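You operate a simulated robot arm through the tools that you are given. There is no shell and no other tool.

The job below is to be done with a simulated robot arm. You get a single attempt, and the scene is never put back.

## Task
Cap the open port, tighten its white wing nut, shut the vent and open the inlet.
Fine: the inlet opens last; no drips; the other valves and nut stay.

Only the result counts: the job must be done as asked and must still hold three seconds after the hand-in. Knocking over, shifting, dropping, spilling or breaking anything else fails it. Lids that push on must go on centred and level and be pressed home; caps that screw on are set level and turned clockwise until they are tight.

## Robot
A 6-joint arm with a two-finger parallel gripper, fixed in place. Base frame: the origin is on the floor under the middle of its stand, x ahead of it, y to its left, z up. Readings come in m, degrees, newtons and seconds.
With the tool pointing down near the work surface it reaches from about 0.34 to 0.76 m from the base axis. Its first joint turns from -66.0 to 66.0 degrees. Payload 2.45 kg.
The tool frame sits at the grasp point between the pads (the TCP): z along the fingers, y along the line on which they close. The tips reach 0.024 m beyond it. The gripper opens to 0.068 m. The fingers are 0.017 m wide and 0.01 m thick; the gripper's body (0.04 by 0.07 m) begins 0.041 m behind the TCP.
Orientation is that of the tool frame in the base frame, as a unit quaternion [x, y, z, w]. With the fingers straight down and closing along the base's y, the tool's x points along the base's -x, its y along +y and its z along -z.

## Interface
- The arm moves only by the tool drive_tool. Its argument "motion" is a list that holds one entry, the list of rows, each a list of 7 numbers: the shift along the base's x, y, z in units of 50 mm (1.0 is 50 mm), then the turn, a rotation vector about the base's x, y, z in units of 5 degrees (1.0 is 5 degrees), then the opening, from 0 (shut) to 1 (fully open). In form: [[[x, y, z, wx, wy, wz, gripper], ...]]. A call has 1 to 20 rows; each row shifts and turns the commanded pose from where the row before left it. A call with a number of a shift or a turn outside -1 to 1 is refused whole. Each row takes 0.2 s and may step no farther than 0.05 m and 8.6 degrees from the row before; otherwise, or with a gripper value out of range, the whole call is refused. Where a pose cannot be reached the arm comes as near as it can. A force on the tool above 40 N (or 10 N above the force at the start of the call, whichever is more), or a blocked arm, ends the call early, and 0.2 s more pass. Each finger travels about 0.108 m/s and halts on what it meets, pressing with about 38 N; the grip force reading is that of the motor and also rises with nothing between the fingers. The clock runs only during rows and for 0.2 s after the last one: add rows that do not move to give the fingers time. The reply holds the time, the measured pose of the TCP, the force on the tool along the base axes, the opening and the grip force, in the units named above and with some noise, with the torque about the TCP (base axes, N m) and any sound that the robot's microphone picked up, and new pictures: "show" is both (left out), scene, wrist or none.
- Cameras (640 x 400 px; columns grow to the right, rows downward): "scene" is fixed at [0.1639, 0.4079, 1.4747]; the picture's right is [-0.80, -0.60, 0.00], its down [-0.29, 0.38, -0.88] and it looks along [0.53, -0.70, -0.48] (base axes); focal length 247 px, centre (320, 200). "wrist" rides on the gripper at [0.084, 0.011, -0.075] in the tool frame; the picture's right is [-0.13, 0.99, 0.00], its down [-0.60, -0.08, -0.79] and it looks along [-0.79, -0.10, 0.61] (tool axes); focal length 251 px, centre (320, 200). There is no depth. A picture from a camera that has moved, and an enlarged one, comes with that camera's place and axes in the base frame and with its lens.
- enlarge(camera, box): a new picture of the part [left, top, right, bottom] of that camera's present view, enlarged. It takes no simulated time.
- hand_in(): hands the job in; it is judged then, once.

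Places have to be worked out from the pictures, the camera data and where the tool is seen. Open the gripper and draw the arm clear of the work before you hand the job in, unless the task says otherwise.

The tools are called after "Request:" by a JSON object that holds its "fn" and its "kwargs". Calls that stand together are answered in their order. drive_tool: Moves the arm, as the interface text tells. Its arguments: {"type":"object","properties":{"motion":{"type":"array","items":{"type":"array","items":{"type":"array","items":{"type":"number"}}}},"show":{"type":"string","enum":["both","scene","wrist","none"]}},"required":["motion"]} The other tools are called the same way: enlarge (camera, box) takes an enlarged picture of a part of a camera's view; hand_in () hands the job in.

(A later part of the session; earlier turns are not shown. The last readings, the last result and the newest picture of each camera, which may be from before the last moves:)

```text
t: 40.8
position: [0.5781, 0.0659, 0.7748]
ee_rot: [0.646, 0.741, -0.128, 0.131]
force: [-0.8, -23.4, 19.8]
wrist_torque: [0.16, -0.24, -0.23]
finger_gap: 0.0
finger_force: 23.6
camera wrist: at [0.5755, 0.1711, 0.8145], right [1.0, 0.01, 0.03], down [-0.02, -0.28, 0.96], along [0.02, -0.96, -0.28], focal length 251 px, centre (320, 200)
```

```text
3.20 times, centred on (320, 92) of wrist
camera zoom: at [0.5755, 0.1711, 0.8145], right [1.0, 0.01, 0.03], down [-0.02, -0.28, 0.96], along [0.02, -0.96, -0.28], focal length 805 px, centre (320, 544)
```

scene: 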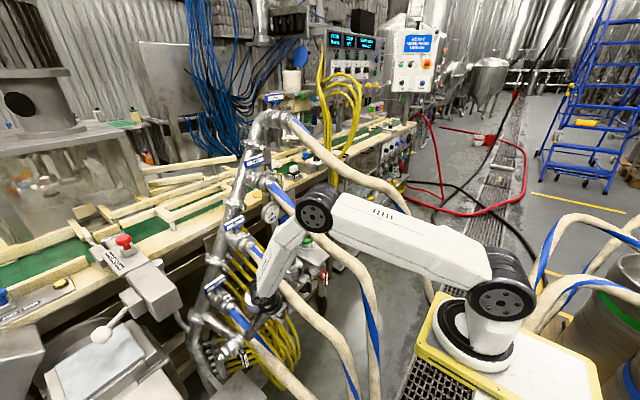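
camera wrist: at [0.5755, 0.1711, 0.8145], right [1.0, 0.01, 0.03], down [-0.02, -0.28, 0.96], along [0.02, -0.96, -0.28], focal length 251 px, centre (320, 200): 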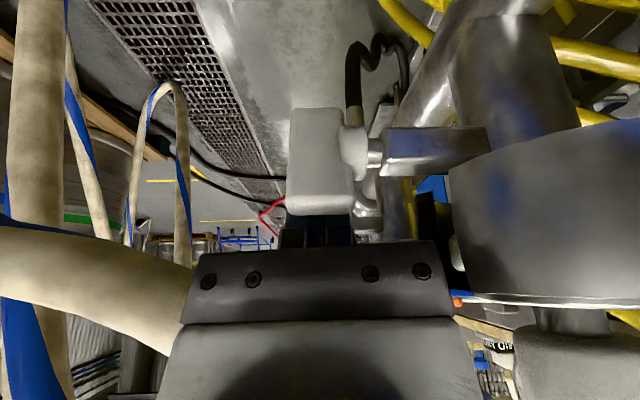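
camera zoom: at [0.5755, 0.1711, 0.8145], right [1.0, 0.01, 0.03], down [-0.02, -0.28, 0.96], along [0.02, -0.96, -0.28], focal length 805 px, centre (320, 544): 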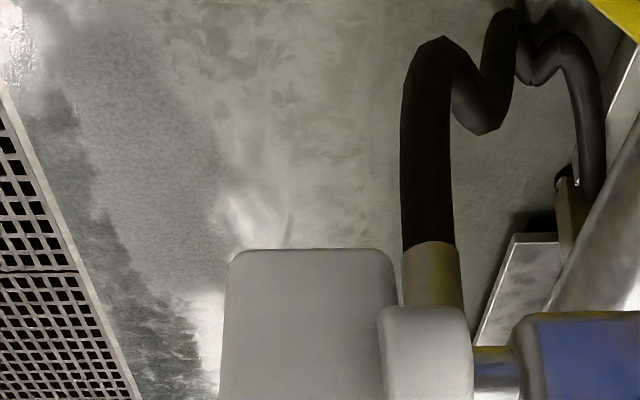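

The nut turned: the blade is now steep in the wrist view and the push reads about 30 N. I'll back the finger out on the -y side and look at the blade and clamp.

Request:
{"fn": "drive_tool", "kwargs": {"motion": [[[0, -0.22, 0.02, 0, 0, 0, 0], [-0.02, 0.32, 0.84, 0, 0, 0, 0], [-0.02, 0.32, 0.84, 0, 0, 0, 0], [-0.02, 0.6, 0.7, 0, 0, 0, 0], [0, 0.8, 0.4, 0, 0, 0, 0]]], "show": "both"}}

Request:
{"fn": "enlarge", "kwargs": {"camera": "scene", "box": [240, 270, 320, 330]}}

Request:
{"fn": "enlarge", "kwargs": {"camera": "wrist", "box": [270, 0, 470, 125]}}

```text
t: 42.0
position: [0.5781, 0.1602, 0.9134]
ee_rot: [0.645, 0.742, -0.127, 0.132]
force: [-0.7, -0.6, 1.8]
wrist_torque: [0.03, -0.02, 0.02]
finger_gap: 0.0
finger_force: 23.3
camera wrist: at [0.5728, 0.2649, 0.9531], right [1.0, 0.02, 0.03], down [-0.02, -0.29, 0.96], along [0.02, -0.96, -0.29], focal length 251 px, centre (320, 200)
```

scene: 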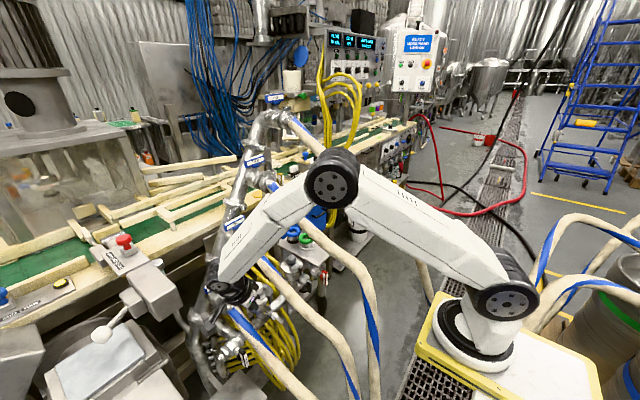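
wrist: 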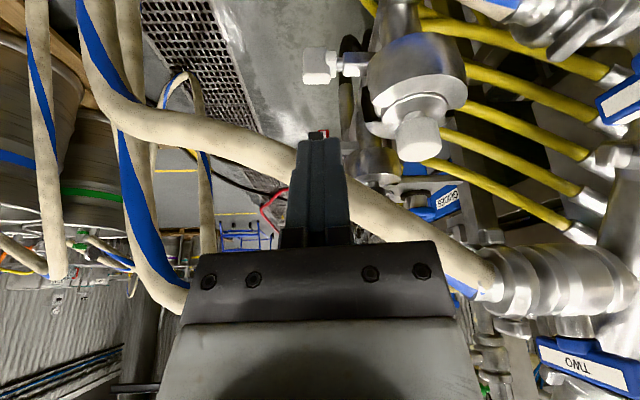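

```text
6.67 times, centred on (280, 300) of scene
camera zoom: at [0.1639, 0.4079, 1.4747], right [-0.8, -0.6, 0.0], down [-0.29, 0.38, -0.88], along [0.53, -0.7, -0.48], focal length 1645 px, centre (587, -467)
```

zoom: 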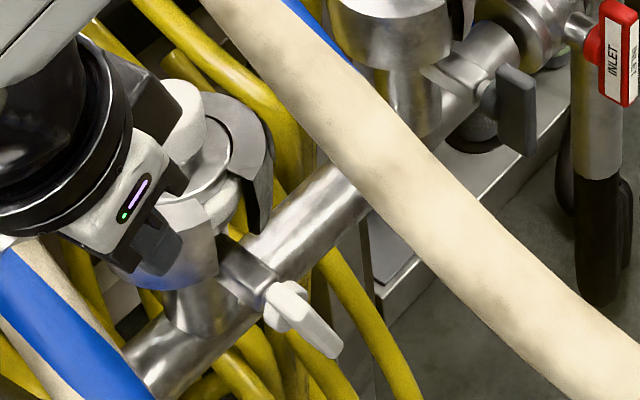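

```text
3.20 times, centred on (370, 62) of wrist
camera zoom: at [0.5728, 0.2649, 0.9531], right [1.0, 0.02, 0.03], down [-0.02, -0.29, 0.96], along [0.02, -0.96, -0.29], focal length 805 px, centre (160, 640)
```

zoom: 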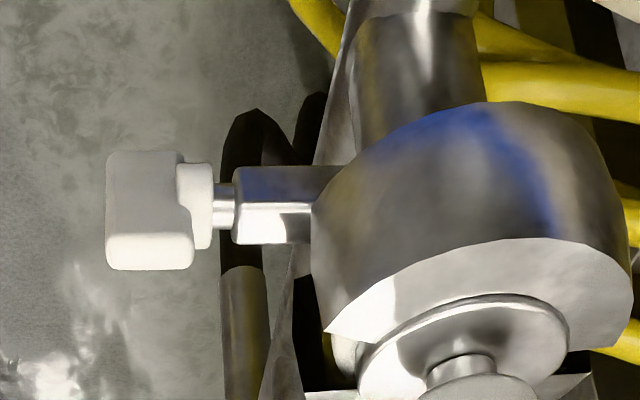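

The clamp is closing as the nut turns, and the blade is at about 68° with the clamp nearly shut. Next I push the blade's upper end toward -y from the +y side to finish tightening.

Request:
{"fn": "drive_tool", "kwargs": {"motion": [[[0, -0.21, -0.75, 0, 0, 0, 0], [0, -0.21, -0.75, 0, 0, 0, 0], [0, -0.21, -0.74, 0, 0, 0, 0], [0, -0.16, 0, 0, 0, 0, 0], [0, -0.16, 0.015, 0, 0, 0, 0], [0, -0.14, 0.015, 0, 0, 0, 0], [0, 0, 0, 0, 0, 0, 0]]], "show": "both"}}

Request:
{"fn": "enlarge", "kwargs": {"camera": "scene", "box": [240, 270, 320, 330]}}

Request:
{"fn": "enlarge", "kwargs": {"camera": "wrist", "box": [240, 60, 440, 185]}}

```text
t: 43.6
position: [0.5761, 0.1056, 0.8022]
ee_rot: [0.646, 0.742, -0.127, 0.131]
force: [-0.2, 2.7, -0.3]
wrist_torque: [0.06, -0.01, -0.02]
finger_gap: 0.0001
finger_force: 23.9
camera wrist: at [0.5724, 0.2115, 0.8419], right [1.0, 0.02, 0.03], down [-0.02, -0.29, 0.96], along [0.02, -0.96, -0.29], focal length 251 px, centre (320, 200)
```

scene: 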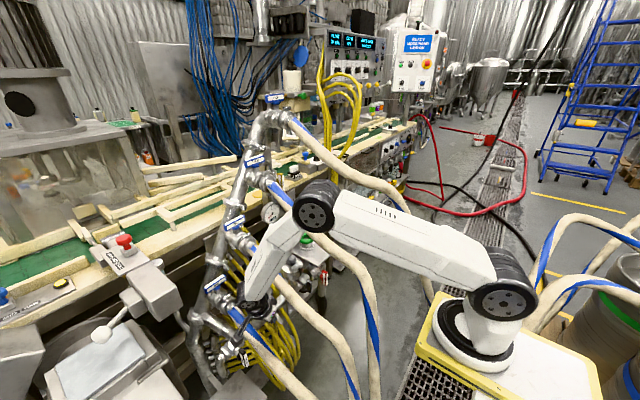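
wrist: 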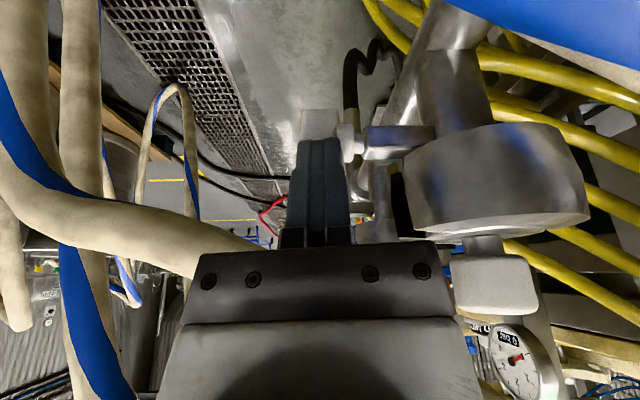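

```text
6.67 times, centred on (280, 300) of scene
camera zoom: at [0.1639, 0.408, 1.4747], right [-0.8, -0.6, 0.0], down [-0.29, 0.38, -0.88], along [0.53, -0.7, -0.48], focal length 1645 px, centre (587, -467)
```

zoom: 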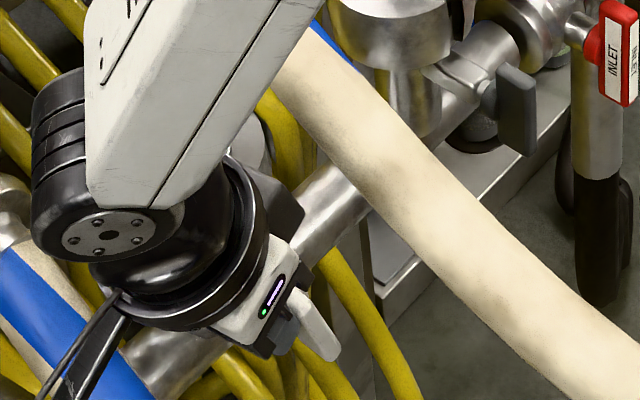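

```text
3.20 times, centred on (340, 122) of wrist
camera zoom: at [0.5724, 0.2115, 0.8419], right [1.0, 0.02, 0.03], down [-0.02, -0.29, 0.96], along [0.02, -0.96, -0.29], focal length 805 px, centre (256, 448)
```

zoom: 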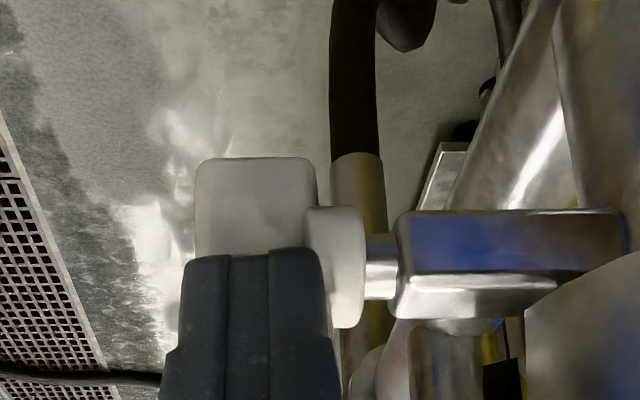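

Light contact begins (Fy about 3 N). I keep pushing toward -y in 3 mm steps.

Request:
{"fn": "drive_tool", "kwargs": {"motion": [[[0, -0.06, 0, 0, 0, 0, 0], [0, -0.06, 0, 0, 0, 0, 0], [0, -0.06, 0, 0, 0, 0, 0], [0, -0.06, 0, 0, 0, 0, 0], [0, -0.06, 0, 0, 0, 0, 0], [0, 0, 0, 0, 0, 0, 0]]], "show": "wrist"}}

Request:
{"fn": "enlarge", "kwargs": {"camera": "wrist", "box": [240, 60, 440, 185]}}

Request:
{"fn": "enlarge", "kwargs": {"camera": "scene", "box": [240, 270, 320, 330]}}

```text
t: 44.5
position: [0.5753, 0.1012, 0.8003]
ee_rot: [0.644, 0.744, -0.121, 0.131]
force: [-1.9, 6.4, 1.5]
wrist_torque: [0.09, 0.04, -0.06]
finger_gap: 0.0001
finger_force: 23.7
stopped in row 4: the force on the tool passed its limit at 45 N (the readings are from after the stop); the commanded pose is now the measured one
camera wrist: at [0.5718, 0.2063, 0.8429], right [1.0, 0.02, 0.03], down [-0.03, -0.29, 0.96], along [0.03, -0.96, -0.29], focal length 251 px, centre (320, 200)
```

wrist: 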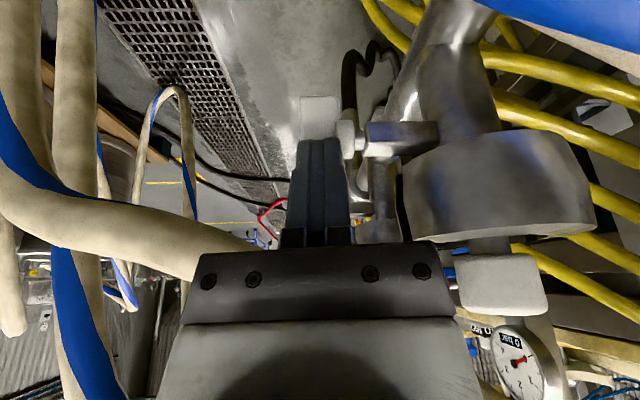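

```text
3.20 times, centred on (340, 122) of wrist
camera zoom: at [0.5718, 0.2063, 0.8429], right [1.0, 0.02, 0.03], down [-0.03, -0.29, 0.96], along [0.03, -0.96, -0.29], focal length 805 px, centre (256, 448)
```

zoom: 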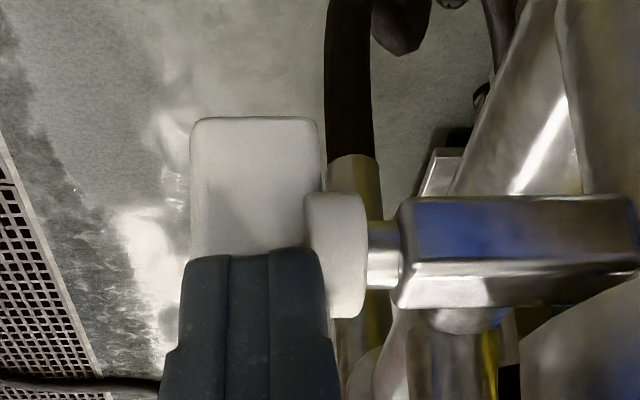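

```text
6.67 times, centred on (280, 300) of scene
camera zoom: at [0.1638, 0.4081, 1.4747], right [-0.8, -0.6, 0.0], down [-0.29, 0.38, -0.88], along [0.53, -0.7, -0.48], focal length 1645 px, centre (587, -467)
```

zoom: 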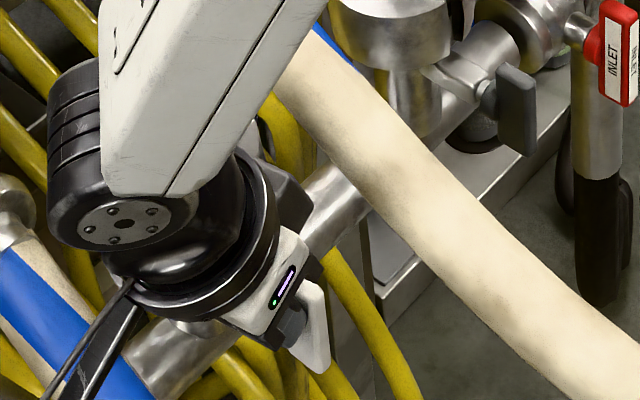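

The push hit the 45 N limit with the tip where a vertical (90°) blade would be, matching the grey nut's tight position. I'll back off and check the blade and clamp.

Request:
{"fn": "drive_tool", "kwargs": {"motion": [[[0, 0.3, 0, 0, 0, 0, 0], [0, 0.4, 0.6, 0, 0, 0, 0], [0, 0.5, 0.8, 0, 0, 0, 0], [0, 0.5, 0.8, 0, 0, 0, 0], [0, 0.5, 0.8, 0, 0, 0, 0]]], "show": "both"}}

Request:
{"fn": "enlarge", "kwargs": {"camera": "scene", "box": [240, 270, 320, 330]}}

Request:
{"fn": "enlarge", "kwargs": {"camera": "wrist", "box": [270, 0, 470, 125]}}

```text
t: 45.7
position: [0.5748, 0.2116, 0.9543]
ee_rot: [0.643, 0.744, -0.121, 0.131]
force: [0.3, 0.7, -0.1]
wrist_torque: [-0.03, 0.01, 0.06]
finger_gap: 0.0003
finger_force: 23.3
camera wrist: at [0.5706, 0.3151, 0.9949], right [1.0, 0.02, 0.03], down [-0.03, -0.29, 0.96], along [0.03, -0.96, -0.29], focal length 251 px, centre (320, 200)
```

scene: 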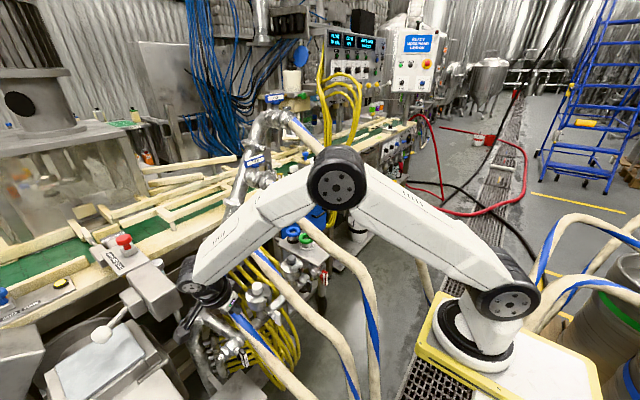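
wrist: 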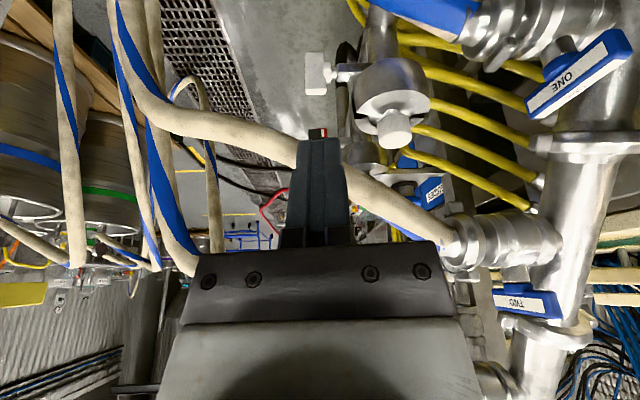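

```text
6.67 times, centred on (280, 300) of scene
camera zoom: at [0.1639, 0.4079, 1.4747], right [-0.8, -0.6, 0.0], down [-0.29, 0.38, -0.88], along [0.53, -0.7, -0.48], focal length 1645 px, centre (587, -467)
```

zoom: 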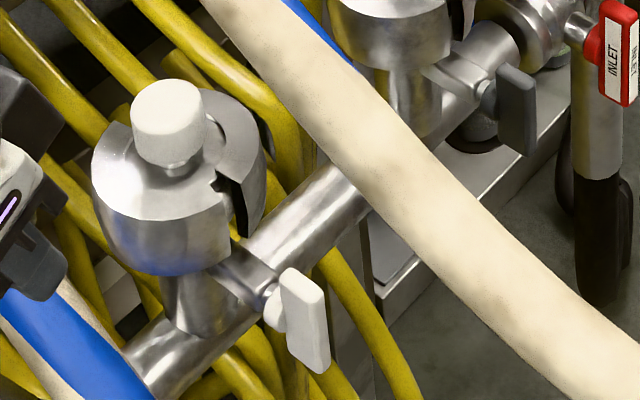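

```text
3.20 times, centred on (370, 62) of wrist
camera zoom: at [0.5706, 0.3151, 0.9949], right [1.0, 0.02, 0.03], down [-0.03, -0.29, 0.96], along [0.03, -0.96, -0.29], focal length 805 px, centre (160, 640)
```

zoom: 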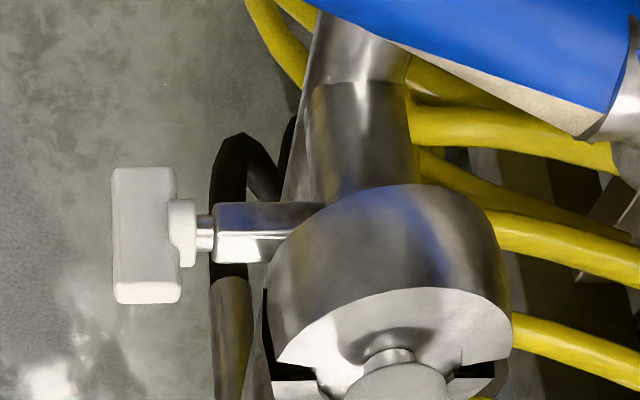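

The blade stands vertical and the clamp has closed around the cap. I'll compare it closely with the grey clamp to judge whether it is fully tight.

Request:
{"fn": "enlarge", "kwargs": {"camera": "scene", "box": [246, 276, 294, 326]}}

Request:
{"fn": "enlarge", "kwargs": {"camera": "scene", "box": [248, 280, 288, 305]}}

Request:
{"fn": "enlarge", "kwargs": {"camera": "scene", "box": [280, 252, 328, 302]}}

Request:
{"fn": "enlarge", "kwargs": {"camera": "wrist", "box": [340, 50, 440, 112]}}

```text
8.00 times, centred on (270, 301) of scene
camera zoom: at [0.1639, 0.4079, 1.4747], right [-0.8, -0.6, 0.0], down [-0.29, 0.38, -0.88], along [0.53, -0.7, -0.48], focal length 1974 px, centre (720, -608)
```

zoom: 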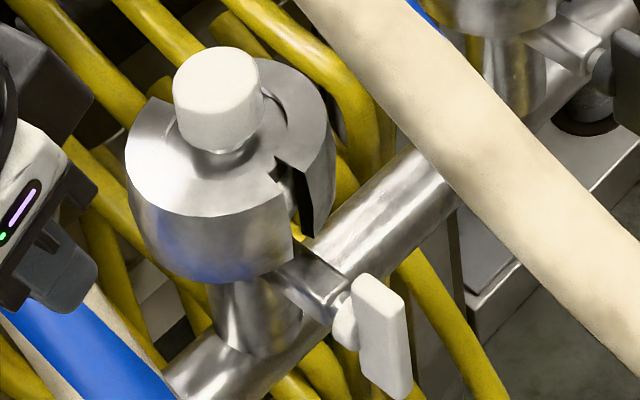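

```text
16.00 times, centred on (268, 292) of scene
camera zoom: at [0.1639, 0.4079, 1.4747], right [-0.8, -0.6, 0.0], down [-0.29, 0.38, -0.88], along [0.53, -0.7, -0.48], focal length 3948 px, centre (1152, -1280)
```

zoom: 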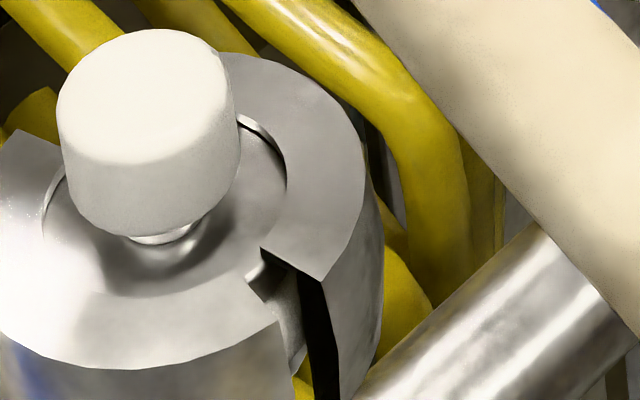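

```text
8.00 times, centred on (304, 277) of scene
camera zoom: at [0.1639, 0.4079, 1.4747], right [-0.8, -0.6, 0.0], down [-0.29, 0.38, -0.88], along [0.53, -0.7, -0.48], focal length 1974 px, centre (448, -416)
```

zoom: 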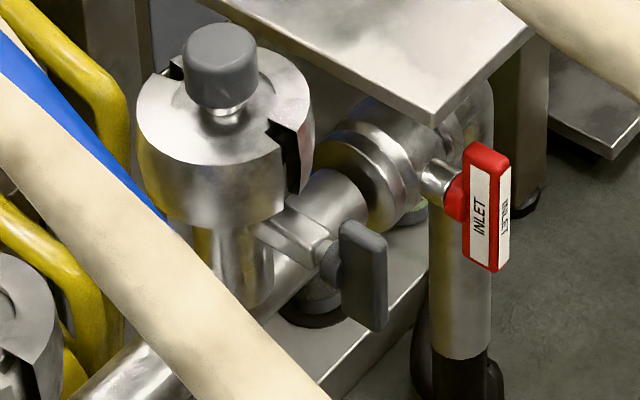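

```text
6.40 times, centred on (390, 81) of wrist
camera zoom: at [0.5706, 0.3151, 0.9949], right [1.0, 0.02, 0.03], down [-0.03, -0.29, 0.96], along [0.03, -0.96, -0.29], focal length 1609 px, centre (-128, 962)
```

zoom: 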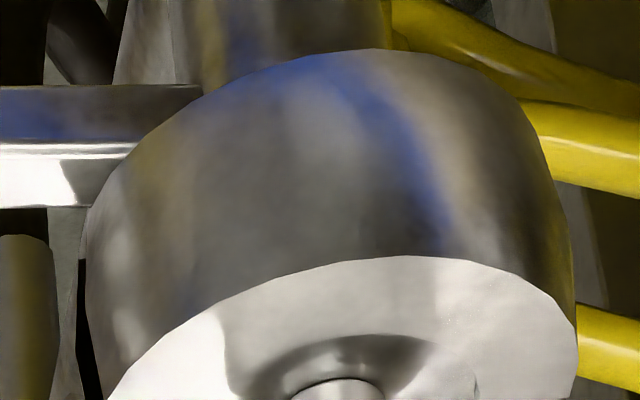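

The white clamp now matches the grey one: gap closed and blade vertical. Next is the vent. I'll rise, swing back over the hoses and turn the tool toward the vent for a closer look from between hoses THREE and FOUR.

Request:
{"fn": "drive_tool", "kwargs": {"motion": [[[0, 0, 0.95, 0, 0, 0, 0], [0, 0, 0.95, 0, 0, 1, 0], [0, 0, 0.95, 0, 0, 1, 0], [0, 0, 0.95, 0, 0, 1, 0], [0, 0, 0.95, 0, 0, 1, 0], [0, 0, 0.95, 0, 0, 1, 0], [0.12, -0.9, 0.2, 0, 0, 1, 0], [0.12, -0.9, 0.2, 0, 0, 1, 0], [0.12, -0.9, 0.2, 0, 0, 1, 0], [0.12, -0.9, 0.1, 0, 0, 1, 0], [0.12, -0.9, 0, 0, 0, 1, 0], [0.12, -0.9, 0, 0, 0, 1, 0]]], "show": "both"}}

```text
t: 48.3
position: [0.6122, -0.0591, 1.2722]
ee_rot: [0.227, 0.957, -0.047, 0.173]
force: [0.1, 0.4, 0.3]
wrist_torque: [0.02, -0.01, -0.01]
finger_gap: 0.0
finger_force: 23.6
camera wrist: at [0.5221, -0.0026, 1.3126], right [0.56, 0.83, 0.03], down [0.22, -0.19, 0.96], along [0.8, -0.52, -0.29], focal length 251 px, centre (320, 200)
```

scene: 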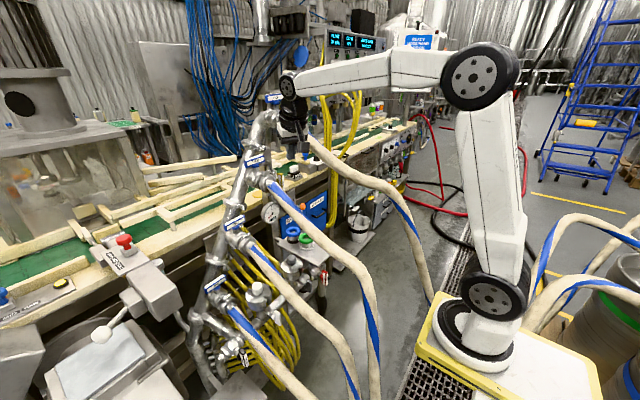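
wrist: 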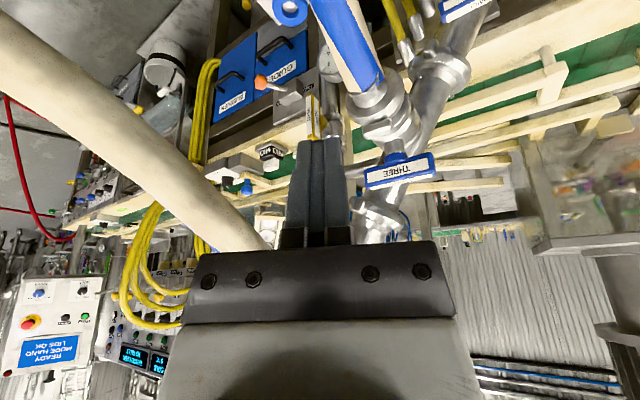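

The vent's yellow handle is visible just beyond the fingertips. I'll zoom in on it.

Request:
{"fn": "enlarge", "kwargs": {"camera": "wrist", "box": [270, 60, 398, 140]}}

Request:
{"fn": "enlarge", "kwargs": {"camera": "scene", "box": [240, 130, 320, 205]}}

Request:
{"fn": "enlarge", "kwargs": {"camera": "scene", "box": [266, 165, 298, 195]}}

```text
5.00 times, centred on (334, 100) of wrist
camera zoom: at [0.5221, -0.0026, 1.3126], right [0.56, 0.83, 0.03], down [0.22, -0.19, 0.96], along [0.8, -0.52, -0.29], focal length 1257 px, centre (250, 700)
```

zoom: 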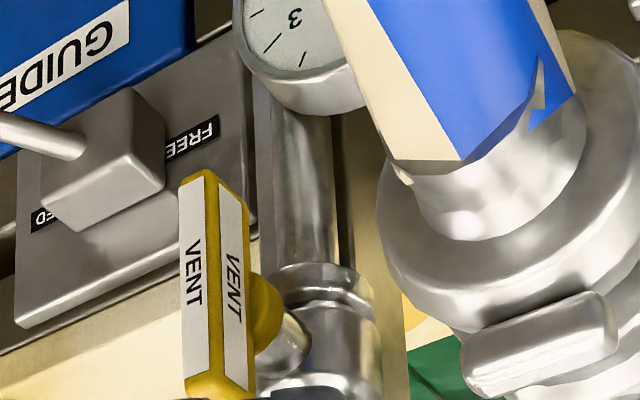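

```text
5.33 times, centred on (280, 168) of scene
camera zoom: at [0.1638, 0.4079, 1.4747], right [-0.8, -0.6, 0.0], down [-0.29, 0.38, -0.88], along [0.53, -0.7, -0.48], focal length 1316 px, centre (533, 373)
```

zoom: 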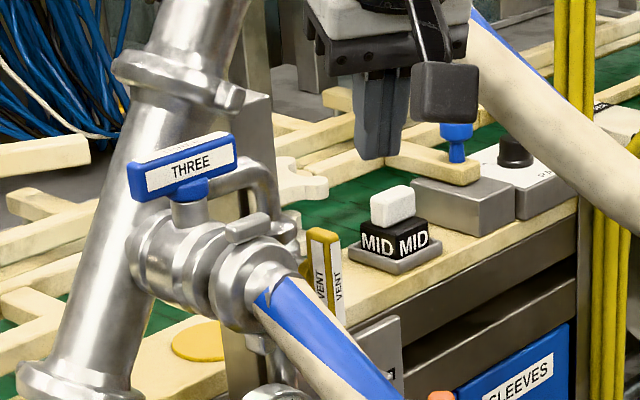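

```text
13.33 times, centred on (282, 180) of scene
camera zoom: at [0.1638, 0.4079, 1.4747], right [-0.8, -0.6, 0.0], down [-0.29, 0.38, -0.88], along [0.53, -0.7, -0.48], focal length 3290 px, centre (827, 467)
```

zoom: 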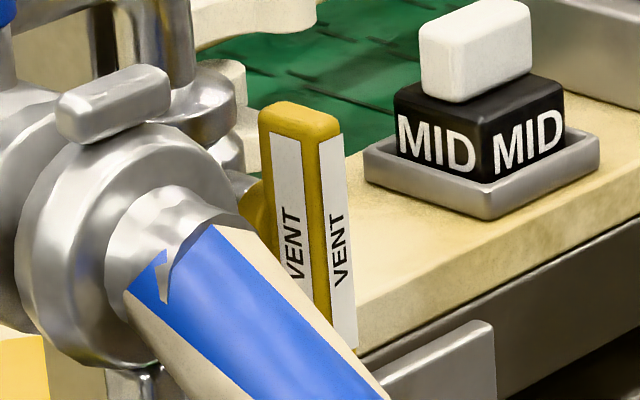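

The vent handle is a bar about 12×18×80 mm, centred near (0.798, -0.189, 1.075) and vertical. Closing clockwise sends its top toward -y. I'll tilt the tool to about 45° and bring the closed fingertips to a pre-position just above and on the +y side of its top.

Request:
{"fn": "drive_tool", "kwargs": {"motion": [[[0.42, -0.25, -0.27, -0.464, -0.854, 0.34, 0], [0.42, -0.25, -0.27, -0.464, -0.854, 0.34, 0], [0.42, -0.25, -0.27, -0.464, -0.854, 0.34, 0], [0.42, -0.25, -0.27, -0.464, -0.854, 0.34, 0], [0.42, -0.25, -0.27, -0.464, -0.854, 0.34, 0], [0.42, -0.25, -0.27, 0, 0, 0, 0]]], "show": "both"}}

Request:
{"fn": "enlarge", "kwargs": {"camera": "scene", "box": [240, 130, 320, 205]}}

Request:
{"fn": "enlarge", "kwargs": {"camera": "wrist", "box": [240, 60, 440, 185]}}

```text
t: 49.7
position: [0.7386, -0.1346, 1.1894]
ee_rot: [0.142, 0.913, -0.087, 0.372]
force: [0.2, -0.9, 1.3]
wrist_torque: [0.01, 0.02, -0.04]
finger_gap: 0.0001
finger_force: 23.8
camera wrist: at [0.6349, -0.0884, 1.1831], right [0.41, 0.91, 0.04], down [-0.13, 0.02, 0.99], along [0.9, -0.41, 0.13], focal length 251 px, centre (320, 200)
```

scene: 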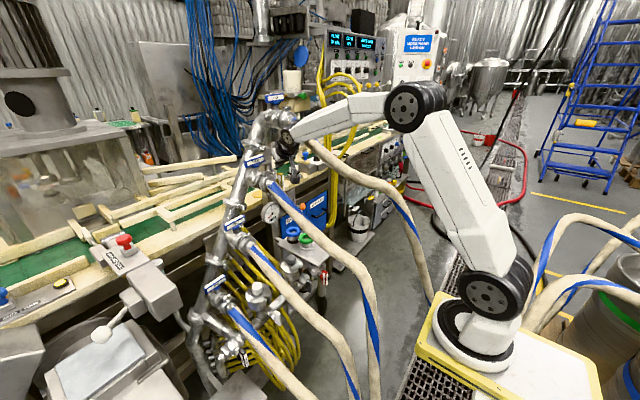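
wrist: 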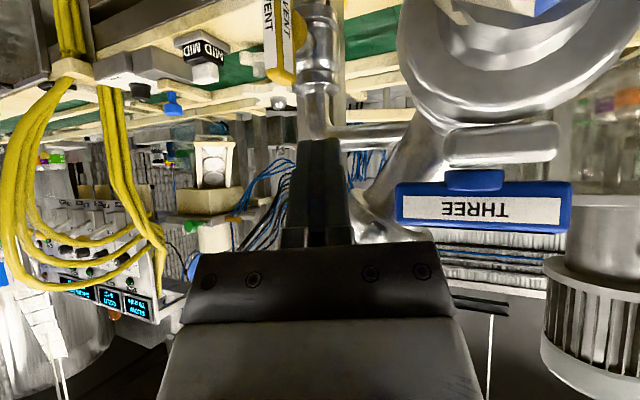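

```text
5.33 times, centred on (280, 168) of scene
camera zoom: at [0.1639, 0.4079, 1.4747], right [-0.8, -0.6, 0.0], down [-0.29, 0.38, -0.88], along [0.53, -0.7, -0.48], focal length 1316 px, centre (533, 373)
```

zoom: 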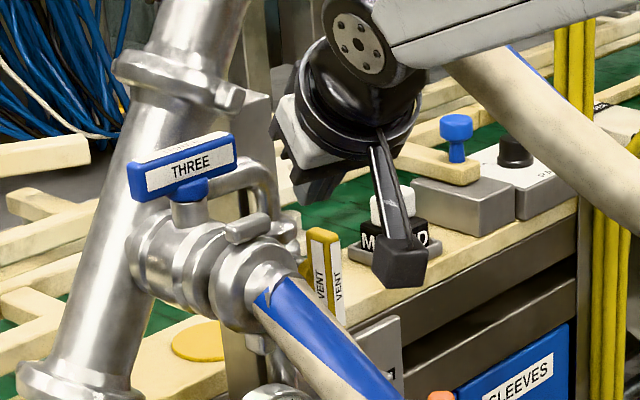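

```text
3.20 times, centred on (340, 122) of wrist
camera zoom: at [0.6349, -0.0884, 1.1831], right [0.41, 0.91, 0.04], down [-0.13, 0.02, 0.99], along [0.9, -0.41, 0.13], focal length 805 px, centre (256, 448)
```

zoom: 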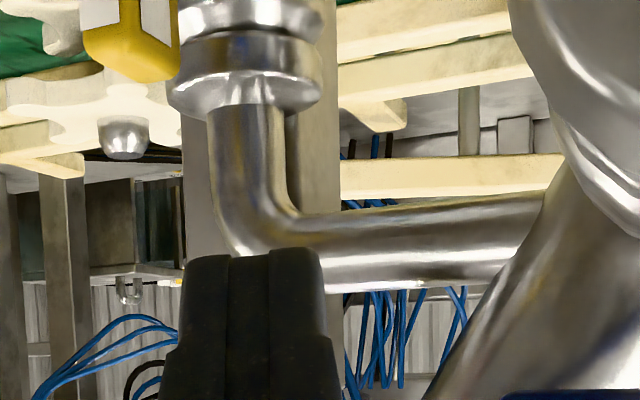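

The top of the vent handle is at z≈1.122, y≈-0.19. I'll move the closed fingertips down beside it on its +y side, about 1.5 cm short of contact.

Request:
{"fn": "drive_tool", "kwargs": {"motion": [[[0.28, -0.1, -0.45, 0, 0, 0, 0], [0.28, -0.14, -0.45, 0, 0, 0, 0], [0.28, -0.14, -0.45, 0, 0, 0, 0], [0, 0, 0, 0, 0, 0, 0]]], "show": "wrist"}}

Request:
{"fn": "enlarge", "kwargs": {"camera": "scene", "box": [240, 130, 320, 205]}}

Request:
{"fn": "enlarge", "kwargs": {"camera": "wrist", "box": [220, 80, 420, 205]}}

```text
t: 50.7
position: [0.7803, -0.1546, 1.1216]
ee_rot: [0.143, 0.913, -0.087, 0.372]
force: [-0.1, -0.1, 0.4]
wrist_torque: [0.0, 0.02, -0.01]
finger_gap: 0.0
finger_force: 23.8
camera wrist: at [0.677, -0.108, 1.1155], right [0.41, 0.91, 0.04], down [-0.13, 0.02, 0.99], along [0.9, -0.41, 0.13], focal length 251 px, centre (320, 200)
```

wrist: 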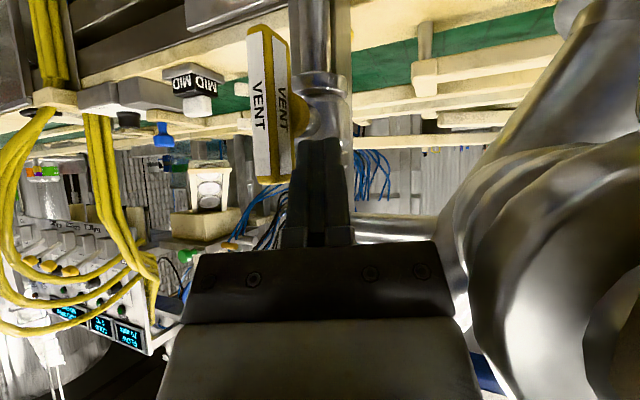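

```text
5.33 times, centred on (280, 168) of scene
camera zoom: at [0.1639, 0.4079, 1.4747], right [-0.8, -0.6, 0.0], down [-0.29, 0.38, -0.88], along [0.53, -0.7, -0.48], focal length 1316 px, centre (533, 373)
```

zoom: 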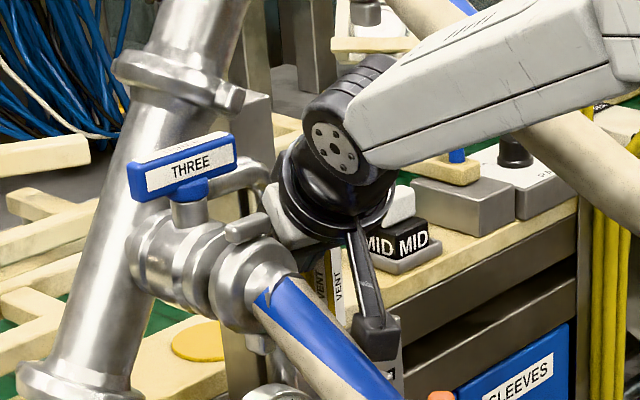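

```text
3.20 times, centred on (320, 142) of wrist
camera zoom: at [0.677, -0.108, 1.1155], right [0.41, 0.91, 0.04], down [-0.13, 0.02, 0.99], along [0.9, -0.41, 0.13], focal length 805 px, centre (320, 384)
```

zoom: 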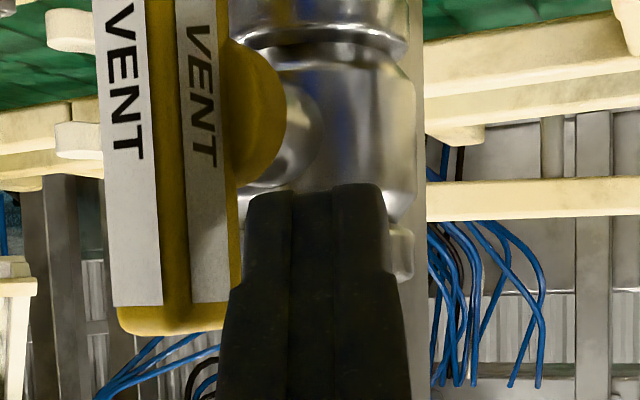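

The fingertips are right beside the handle's +y face. I'll push its top toward -y along the arc, yawing slightly to keep the wrist clear of hose FOUR, and check halfway.

Request:
{"fn": "drive_tool", "kwargs": {"motion": [[[0, -0.274, 0, 0, 0, 0, 0], [0.008, -0.286, 0.088, 0, 0, -1, 0], [0.01, -0.234, -0.03, 0, 0, -1, 0], [0, 0, 0, 0, 0, 0, 0]]], "show": "wrist"}}

Request:
{"fn": "enlarge", "kwargs": {"camera": "wrist", "box": [200, 60, 440, 210]}}

Request:
{"fn": "enlarge", "kwargs": {"camera": "scene", "box": [240, 130, 320, 205]}}

```text
t: 51.7
position: [0.7793, -0.1932, 1.1265]
ee_rot: [0.223, 0.897, -0.12, 0.361]
force: [0.1, -0.1, -0.7]
wrist_torque: [-0.03, 0.01, -0.04]
finger_gap: 0.0
finger_force: 23.5
camera wrist: at [0.6865, -0.1293, 1.1202], right [0.56, 0.82, 0.04], down [-0.12, 0.04, 0.99], along [0.82, -0.56, 0.13], focal length 251 px, centre (320, 200)
```

wrist: 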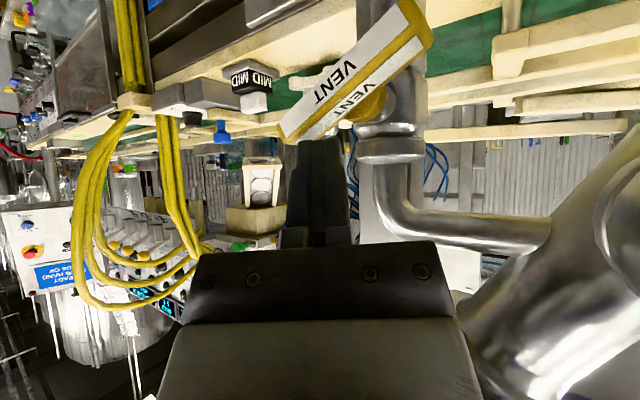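

```text
2.67 times, centred on (320, 135) of wrist
camera zoom: at [0.6865, -0.1293, 1.1202], right [0.56, 0.82, 0.04], down [-0.12, 0.04, 0.99], along [0.82, -0.56, 0.13], focal length 670 px, centre (320, 373)
```

zoom: 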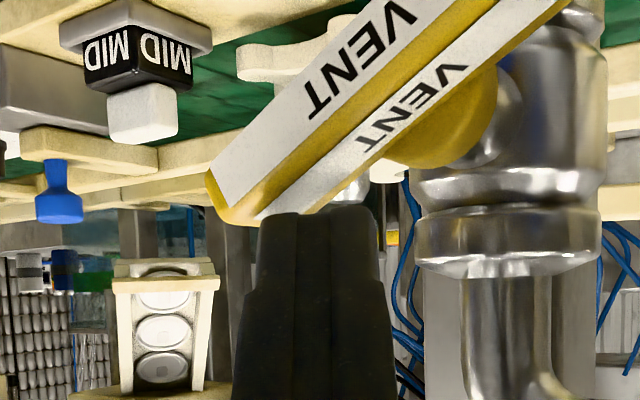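

```text
5.33 times, centred on (280, 168) of scene
camera zoom: at [0.1639, 0.4079, 1.4747], right [-0.8, -0.6, 0.0], down [-0.29, 0.38, -0.88], along [0.53, -0.7, -0.48], focal length 1316 px, centre (533, 373)
```

zoom: 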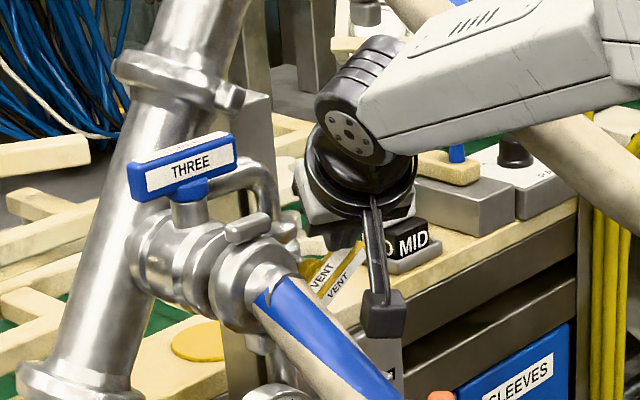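

The handle moves easily in this direction and is now about 50° turned. I continue along the arc down to horizontal.

Request:
{"fn": "drive_tool", "kwargs": {"motion": [[[0.04, -0.23, -0.158, 0, 0, -0.8, 0], [0, -0.124, -0.13, 0, 0, -0.8, 0], [0, -0.074, -0.128, 0, 0, 0, 0], [0, 0, -0.13, 0, 0, 0, 0], [0, 0, 0, 0, 0, 0, 0]]], "show": "wrist"}}

Request:
{"fn": "enlarge", "kwargs": {"camera": "wrist", "box": [200, 60, 440, 210]}}

Request:
{"fn": "enlarge", "kwargs": {"camera": "scene", "box": [240, 130, 320, 205]}}

```text
t: 52.7
position: [0.7855, -0.2138, 1.114]
ee_rot: [0.284, 0.876, -0.143, 0.363]
force: [-0.7, 0.4, 3.6]
wrist_torque: [0.04, -0.01, 0.03]
finger_gap: 0.0001
finger_force: 23.8
stopped in row 5: the force on the tool passed its limit at 44 N (the readings are from after the stop); the commanded pose is now the measured one
camera wrist: at [0.7019, -0.1391, 1.1055], right [0.67, 0.74, 0.05], down [-0.14, 0.06, 0.99], along [0.73, -0.67, 0.15], focal length 251 px, centre (320, 200)
```

wrist: 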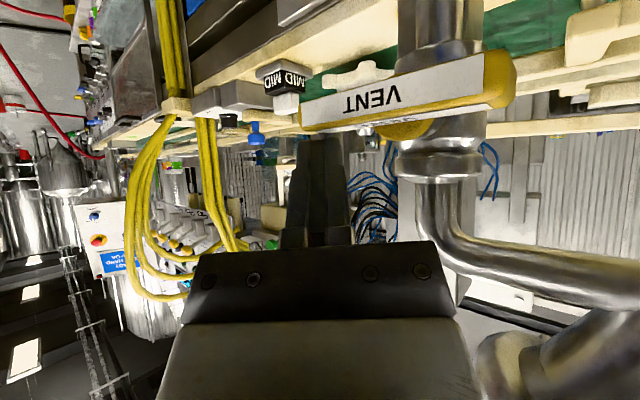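

```text
2.67 times, centred on (320, 135) of wrist
camera zoom: at [0.7019, -0.1391, 1.1055], right [0.67, 0.74, 0.05], down [-0.14, 0.06, 0.99], along [0.73, -0.67, 0.15], focal length 670 px, centre (320, 373)
```

zoom: 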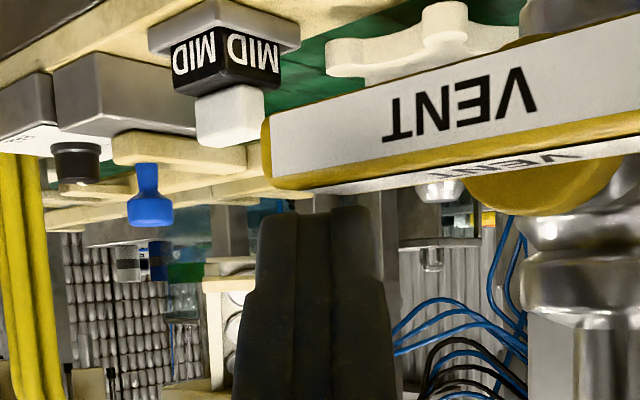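

```text
5.33 times, centred on (280, 168) of scene
camera zoom: at [0.1638, 0.408, 1.4747], right [-0.8, -0.6, 0.0], down [-0.29, 0.38, -0.88], along [0.53, -0.7, -0.48], focal length 1316 px, centre (533, 373)
```

zoom: 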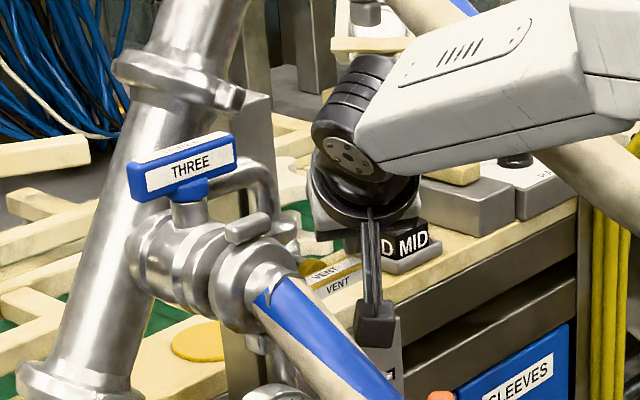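

The handle is horizontal and the push met its stop (44 N). I'll retreat along the tool axis and look back at the vent to confirm it is fully across.

Request:
{"fn": "drive_tool", "kwargs": {"motion": [[[-0.1, 0.05, 0.3, 0, 0, 0, 0], [-0.4, 0.33, 0.5, 0, 0, 0, 0], [-0.4, 0.33, 0.5, 0, 0, 0, 0], [-0.4, 0.33, 0.5, 0, 0, 0, 0], [-0.4, 0.33, 0.5, 0.3, 0.4, 0, 0]]], "show": "both"}}

Request:
{"fn": "enlarge", "kwargs": {"camera": "wrist", "box": [220, 40, 420, 165]}}

Request:
{"fn": "enlarge", "kwargs": {"camera": "scene", "box": [250, 150, 314, 200]}}

```text
t: 53.9
position: [0.7, -0.1459, 1.2274]
ee_rot: [0.287, 0.884, -0.138, 0.344]
force: [0.4, 0.3, -0.1]
wrist_torque: [-0.01, 0.01, -0.01]
finger_gap: 0.0
finger_force: 23.5
camera wrist: at [0.6159, -0.0699, 1.2242], right [0.67, 0.74, 0.04], down [-0.1, 0.04, 0.99], along [0.73, -0.67, 0.1], focal length 251 px, centre (320, 200)
```

scene: 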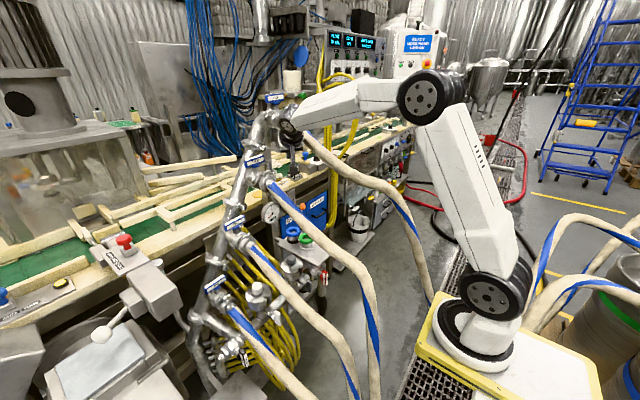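
wrist: 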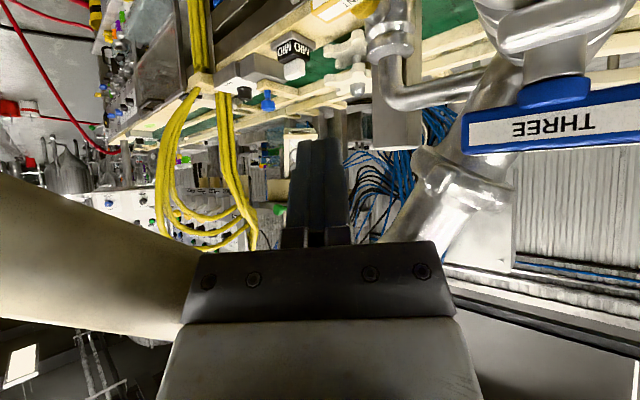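

```text
3.20 times, centred on (320, 102) of wrist
camera zoom: at [0.6159, -0.0699, 1.2242], right [0.67, 0.74, 0.04], down [-0.1, 0.04, 0.99], along [0.73, -0.67, 0.1], focal length 805 px, centre (320, 512)
```

zoom: 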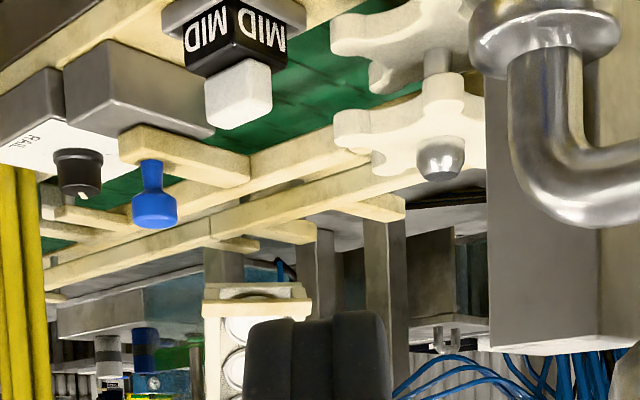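

```text
8.00 times, centred on (282, 175) of scene
camera zoom: at [0.1639, 0.4079, 1.4747], right [-0.8, -0.6, 0.0], down [-0.29, 0.38, -0.88], along [0.53, -0.7, -0.48], focal length 1974 px, centre (624, 400)
```

zoom: 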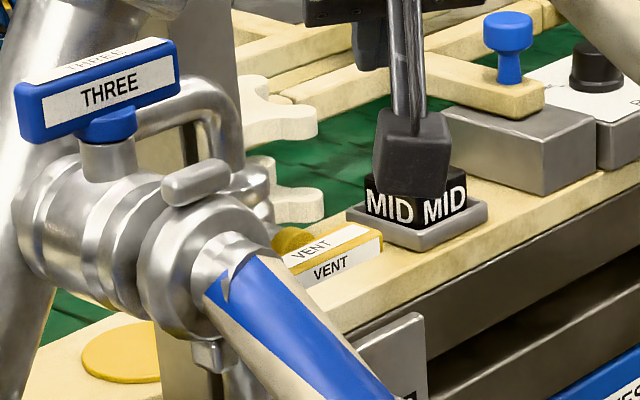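

The vent handle lies across its vertical pipe, parallel to the other shut handles, so the vent is shut. Next, the inlet. I'll withdraw upward, level the tool and return to the gap between hoses THREE and FOUR.

Request:
{"fn": "drive_tool", "kwargs": {"motion": [[[-0.5, 0.115, 0.325, 0.693, 0.831, 0, 0], [-0.5, 0.115, 0.325, 0.693, 0.831, 0, 0], [-0.5, 0.115, 0.325, 0.693, 0.831, 0, 0], [-0.5, 0.115, 0.325, 0.693, 0.831, 0, 0], [-0.5, 0.115, 0.325, 0.693, 0.831, 0, 0], [-0.5, 0.115, 0.325, 0.693, 0.831, 0, 0], [-0.5, 0.115, 0.325, 0.693, 0.831, 0, 0], [-0.5, 0.115, 0.325, 0.693, 0.831, 0, 0], [-0.14, -0.1, -0.05, 0, 0, 1, 0], [-0.14, -0.1, -0.05, 0, 0, 1, 0], [-0.14, -0.1, -0.05, 0, 0, 1, 0], [-0.14, -0.1, -0.05, 0, 0, 1, 0], [-0.14, -0.1, -0.05, 0, 0, 1, 0], [-0.14, -0.1, -0.05, 0, 0, 1, 0], [-0.14, -0.1, -0.05, 0, 0, 1, 0], [-0.14, -0.1, -0.05, 0, 0, 1, 0]]], "show": "both"}}

```text
t: 57.3
position: [0.4442, -0.139, 1.3374]
ee_rot: [-0.037, 0.999, 0.002, 0.002]
force: [-0.5, 0.2, -0.2]
wrist_torque: [-0.02, 0.01, 0.0]
finger_gap: 0.0001
finger_force: 24.1
camera wrist: at [0.3585, -0.1361, 1.4126], right [0.06, 1.0, 0.0], down [0.6, -0.04, 0.8], along [0.79, -0.04, -0.61], focal length 251 px, centre (320, 200)
```

scene: 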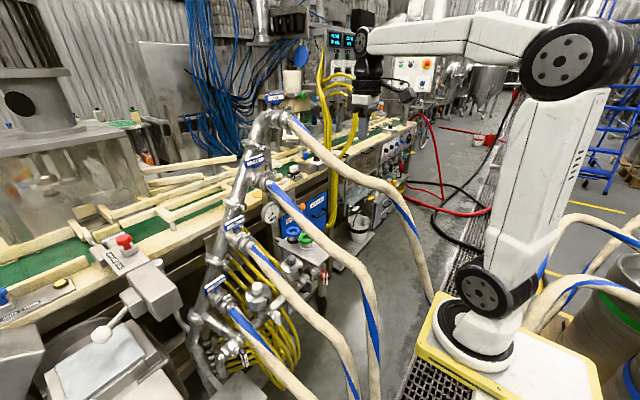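
wrist: 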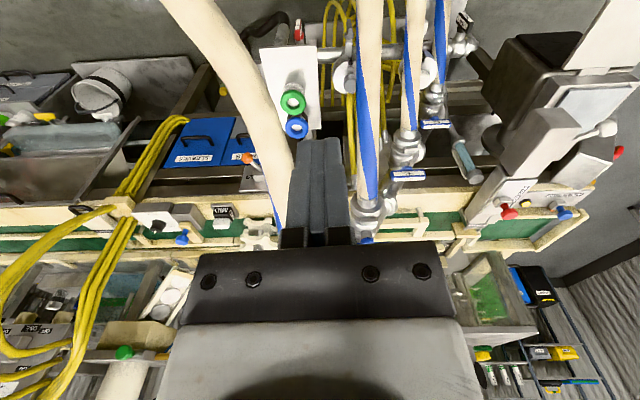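

The column is clear. From here the inlet's red handle is visible at the tray's front edge, so I'll zoom in to refine its position.

Request:
{"fn": "enlarge", "kwargs": {"camera": "wrist", "box": [260, 0, 340, 50]}}

Request:
{"fn": "enlarge", "kwargs": {"camera": "wrist", "box": [284, 10, 316, 50]}}

Request:
{"fn": "enlarge", "kwargs": {"camera": "wrist", "box": [390, 30, 470, 110]}}

Request:
{"fn": "enlarge", "kwargs": {"camera": "scene", "box": [304, 258, 344, 298]}}

```text
8.00 times, centred on (300, 25) of wrist
camera zoom: at [0.3585, -0.1361, 1.4126], right [0.06, 1.0, 0.0], down [0.6, -0.04, 0.8], along [0.79, -0.04, -0.61], focal length 2012 px, centre (480, 1600)
```

zoom: 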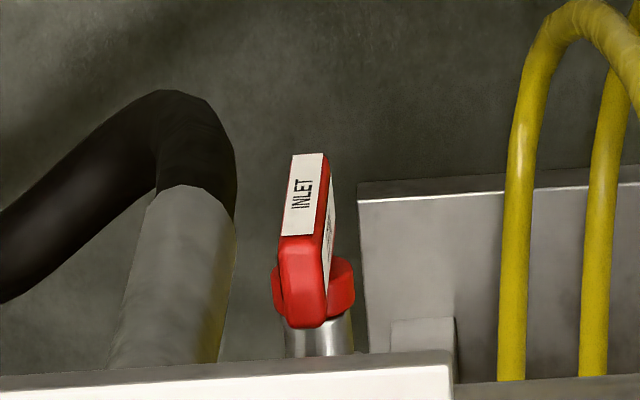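

```text
10.00 times, centred on (300, 30) of wrist
camera zoom: at [0.3585, -0.1361, 1.4126], right [0.06, 1.0, 0.0], down [0.6, -0.04, 0.8], along [0.79, -0.04, -0.61], focal length 2514 px, centre (520, 1900)
```

zoom: 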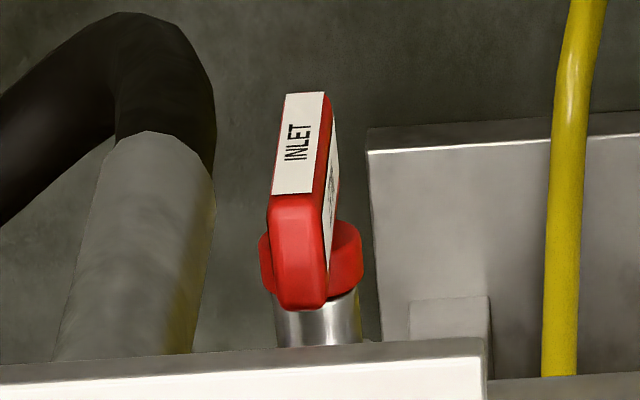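

```text
5.00 times, centred on (430, 70) of wrist
camera zoom: at [0.3585, -0.1361, 1.4126], right [0.06, 1.0, 0.0], down [0.6, -0.04, 0.8], along [0.79, -0.04, -0.61], focal length 1257 px, centre (-230, 850)
```

zoom: 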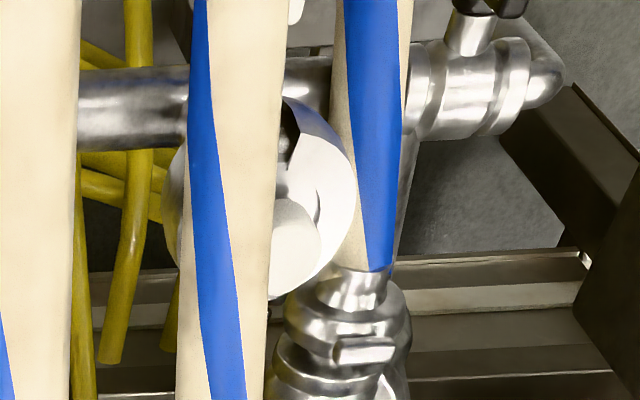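

```text
10.00 times, centred on (324, 278) of scene
camera zoom: at [0.1639, 0.4079, 1.4747], right [-0.8, -0.6, 0.0], down [-0.29, 0.38, -0.88], along [0.53, -0.7, -0.48], focal length 2467 px, centre (280, -580)
```

zoom: 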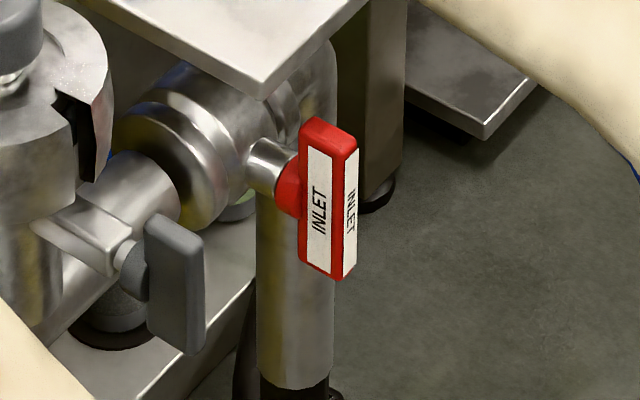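

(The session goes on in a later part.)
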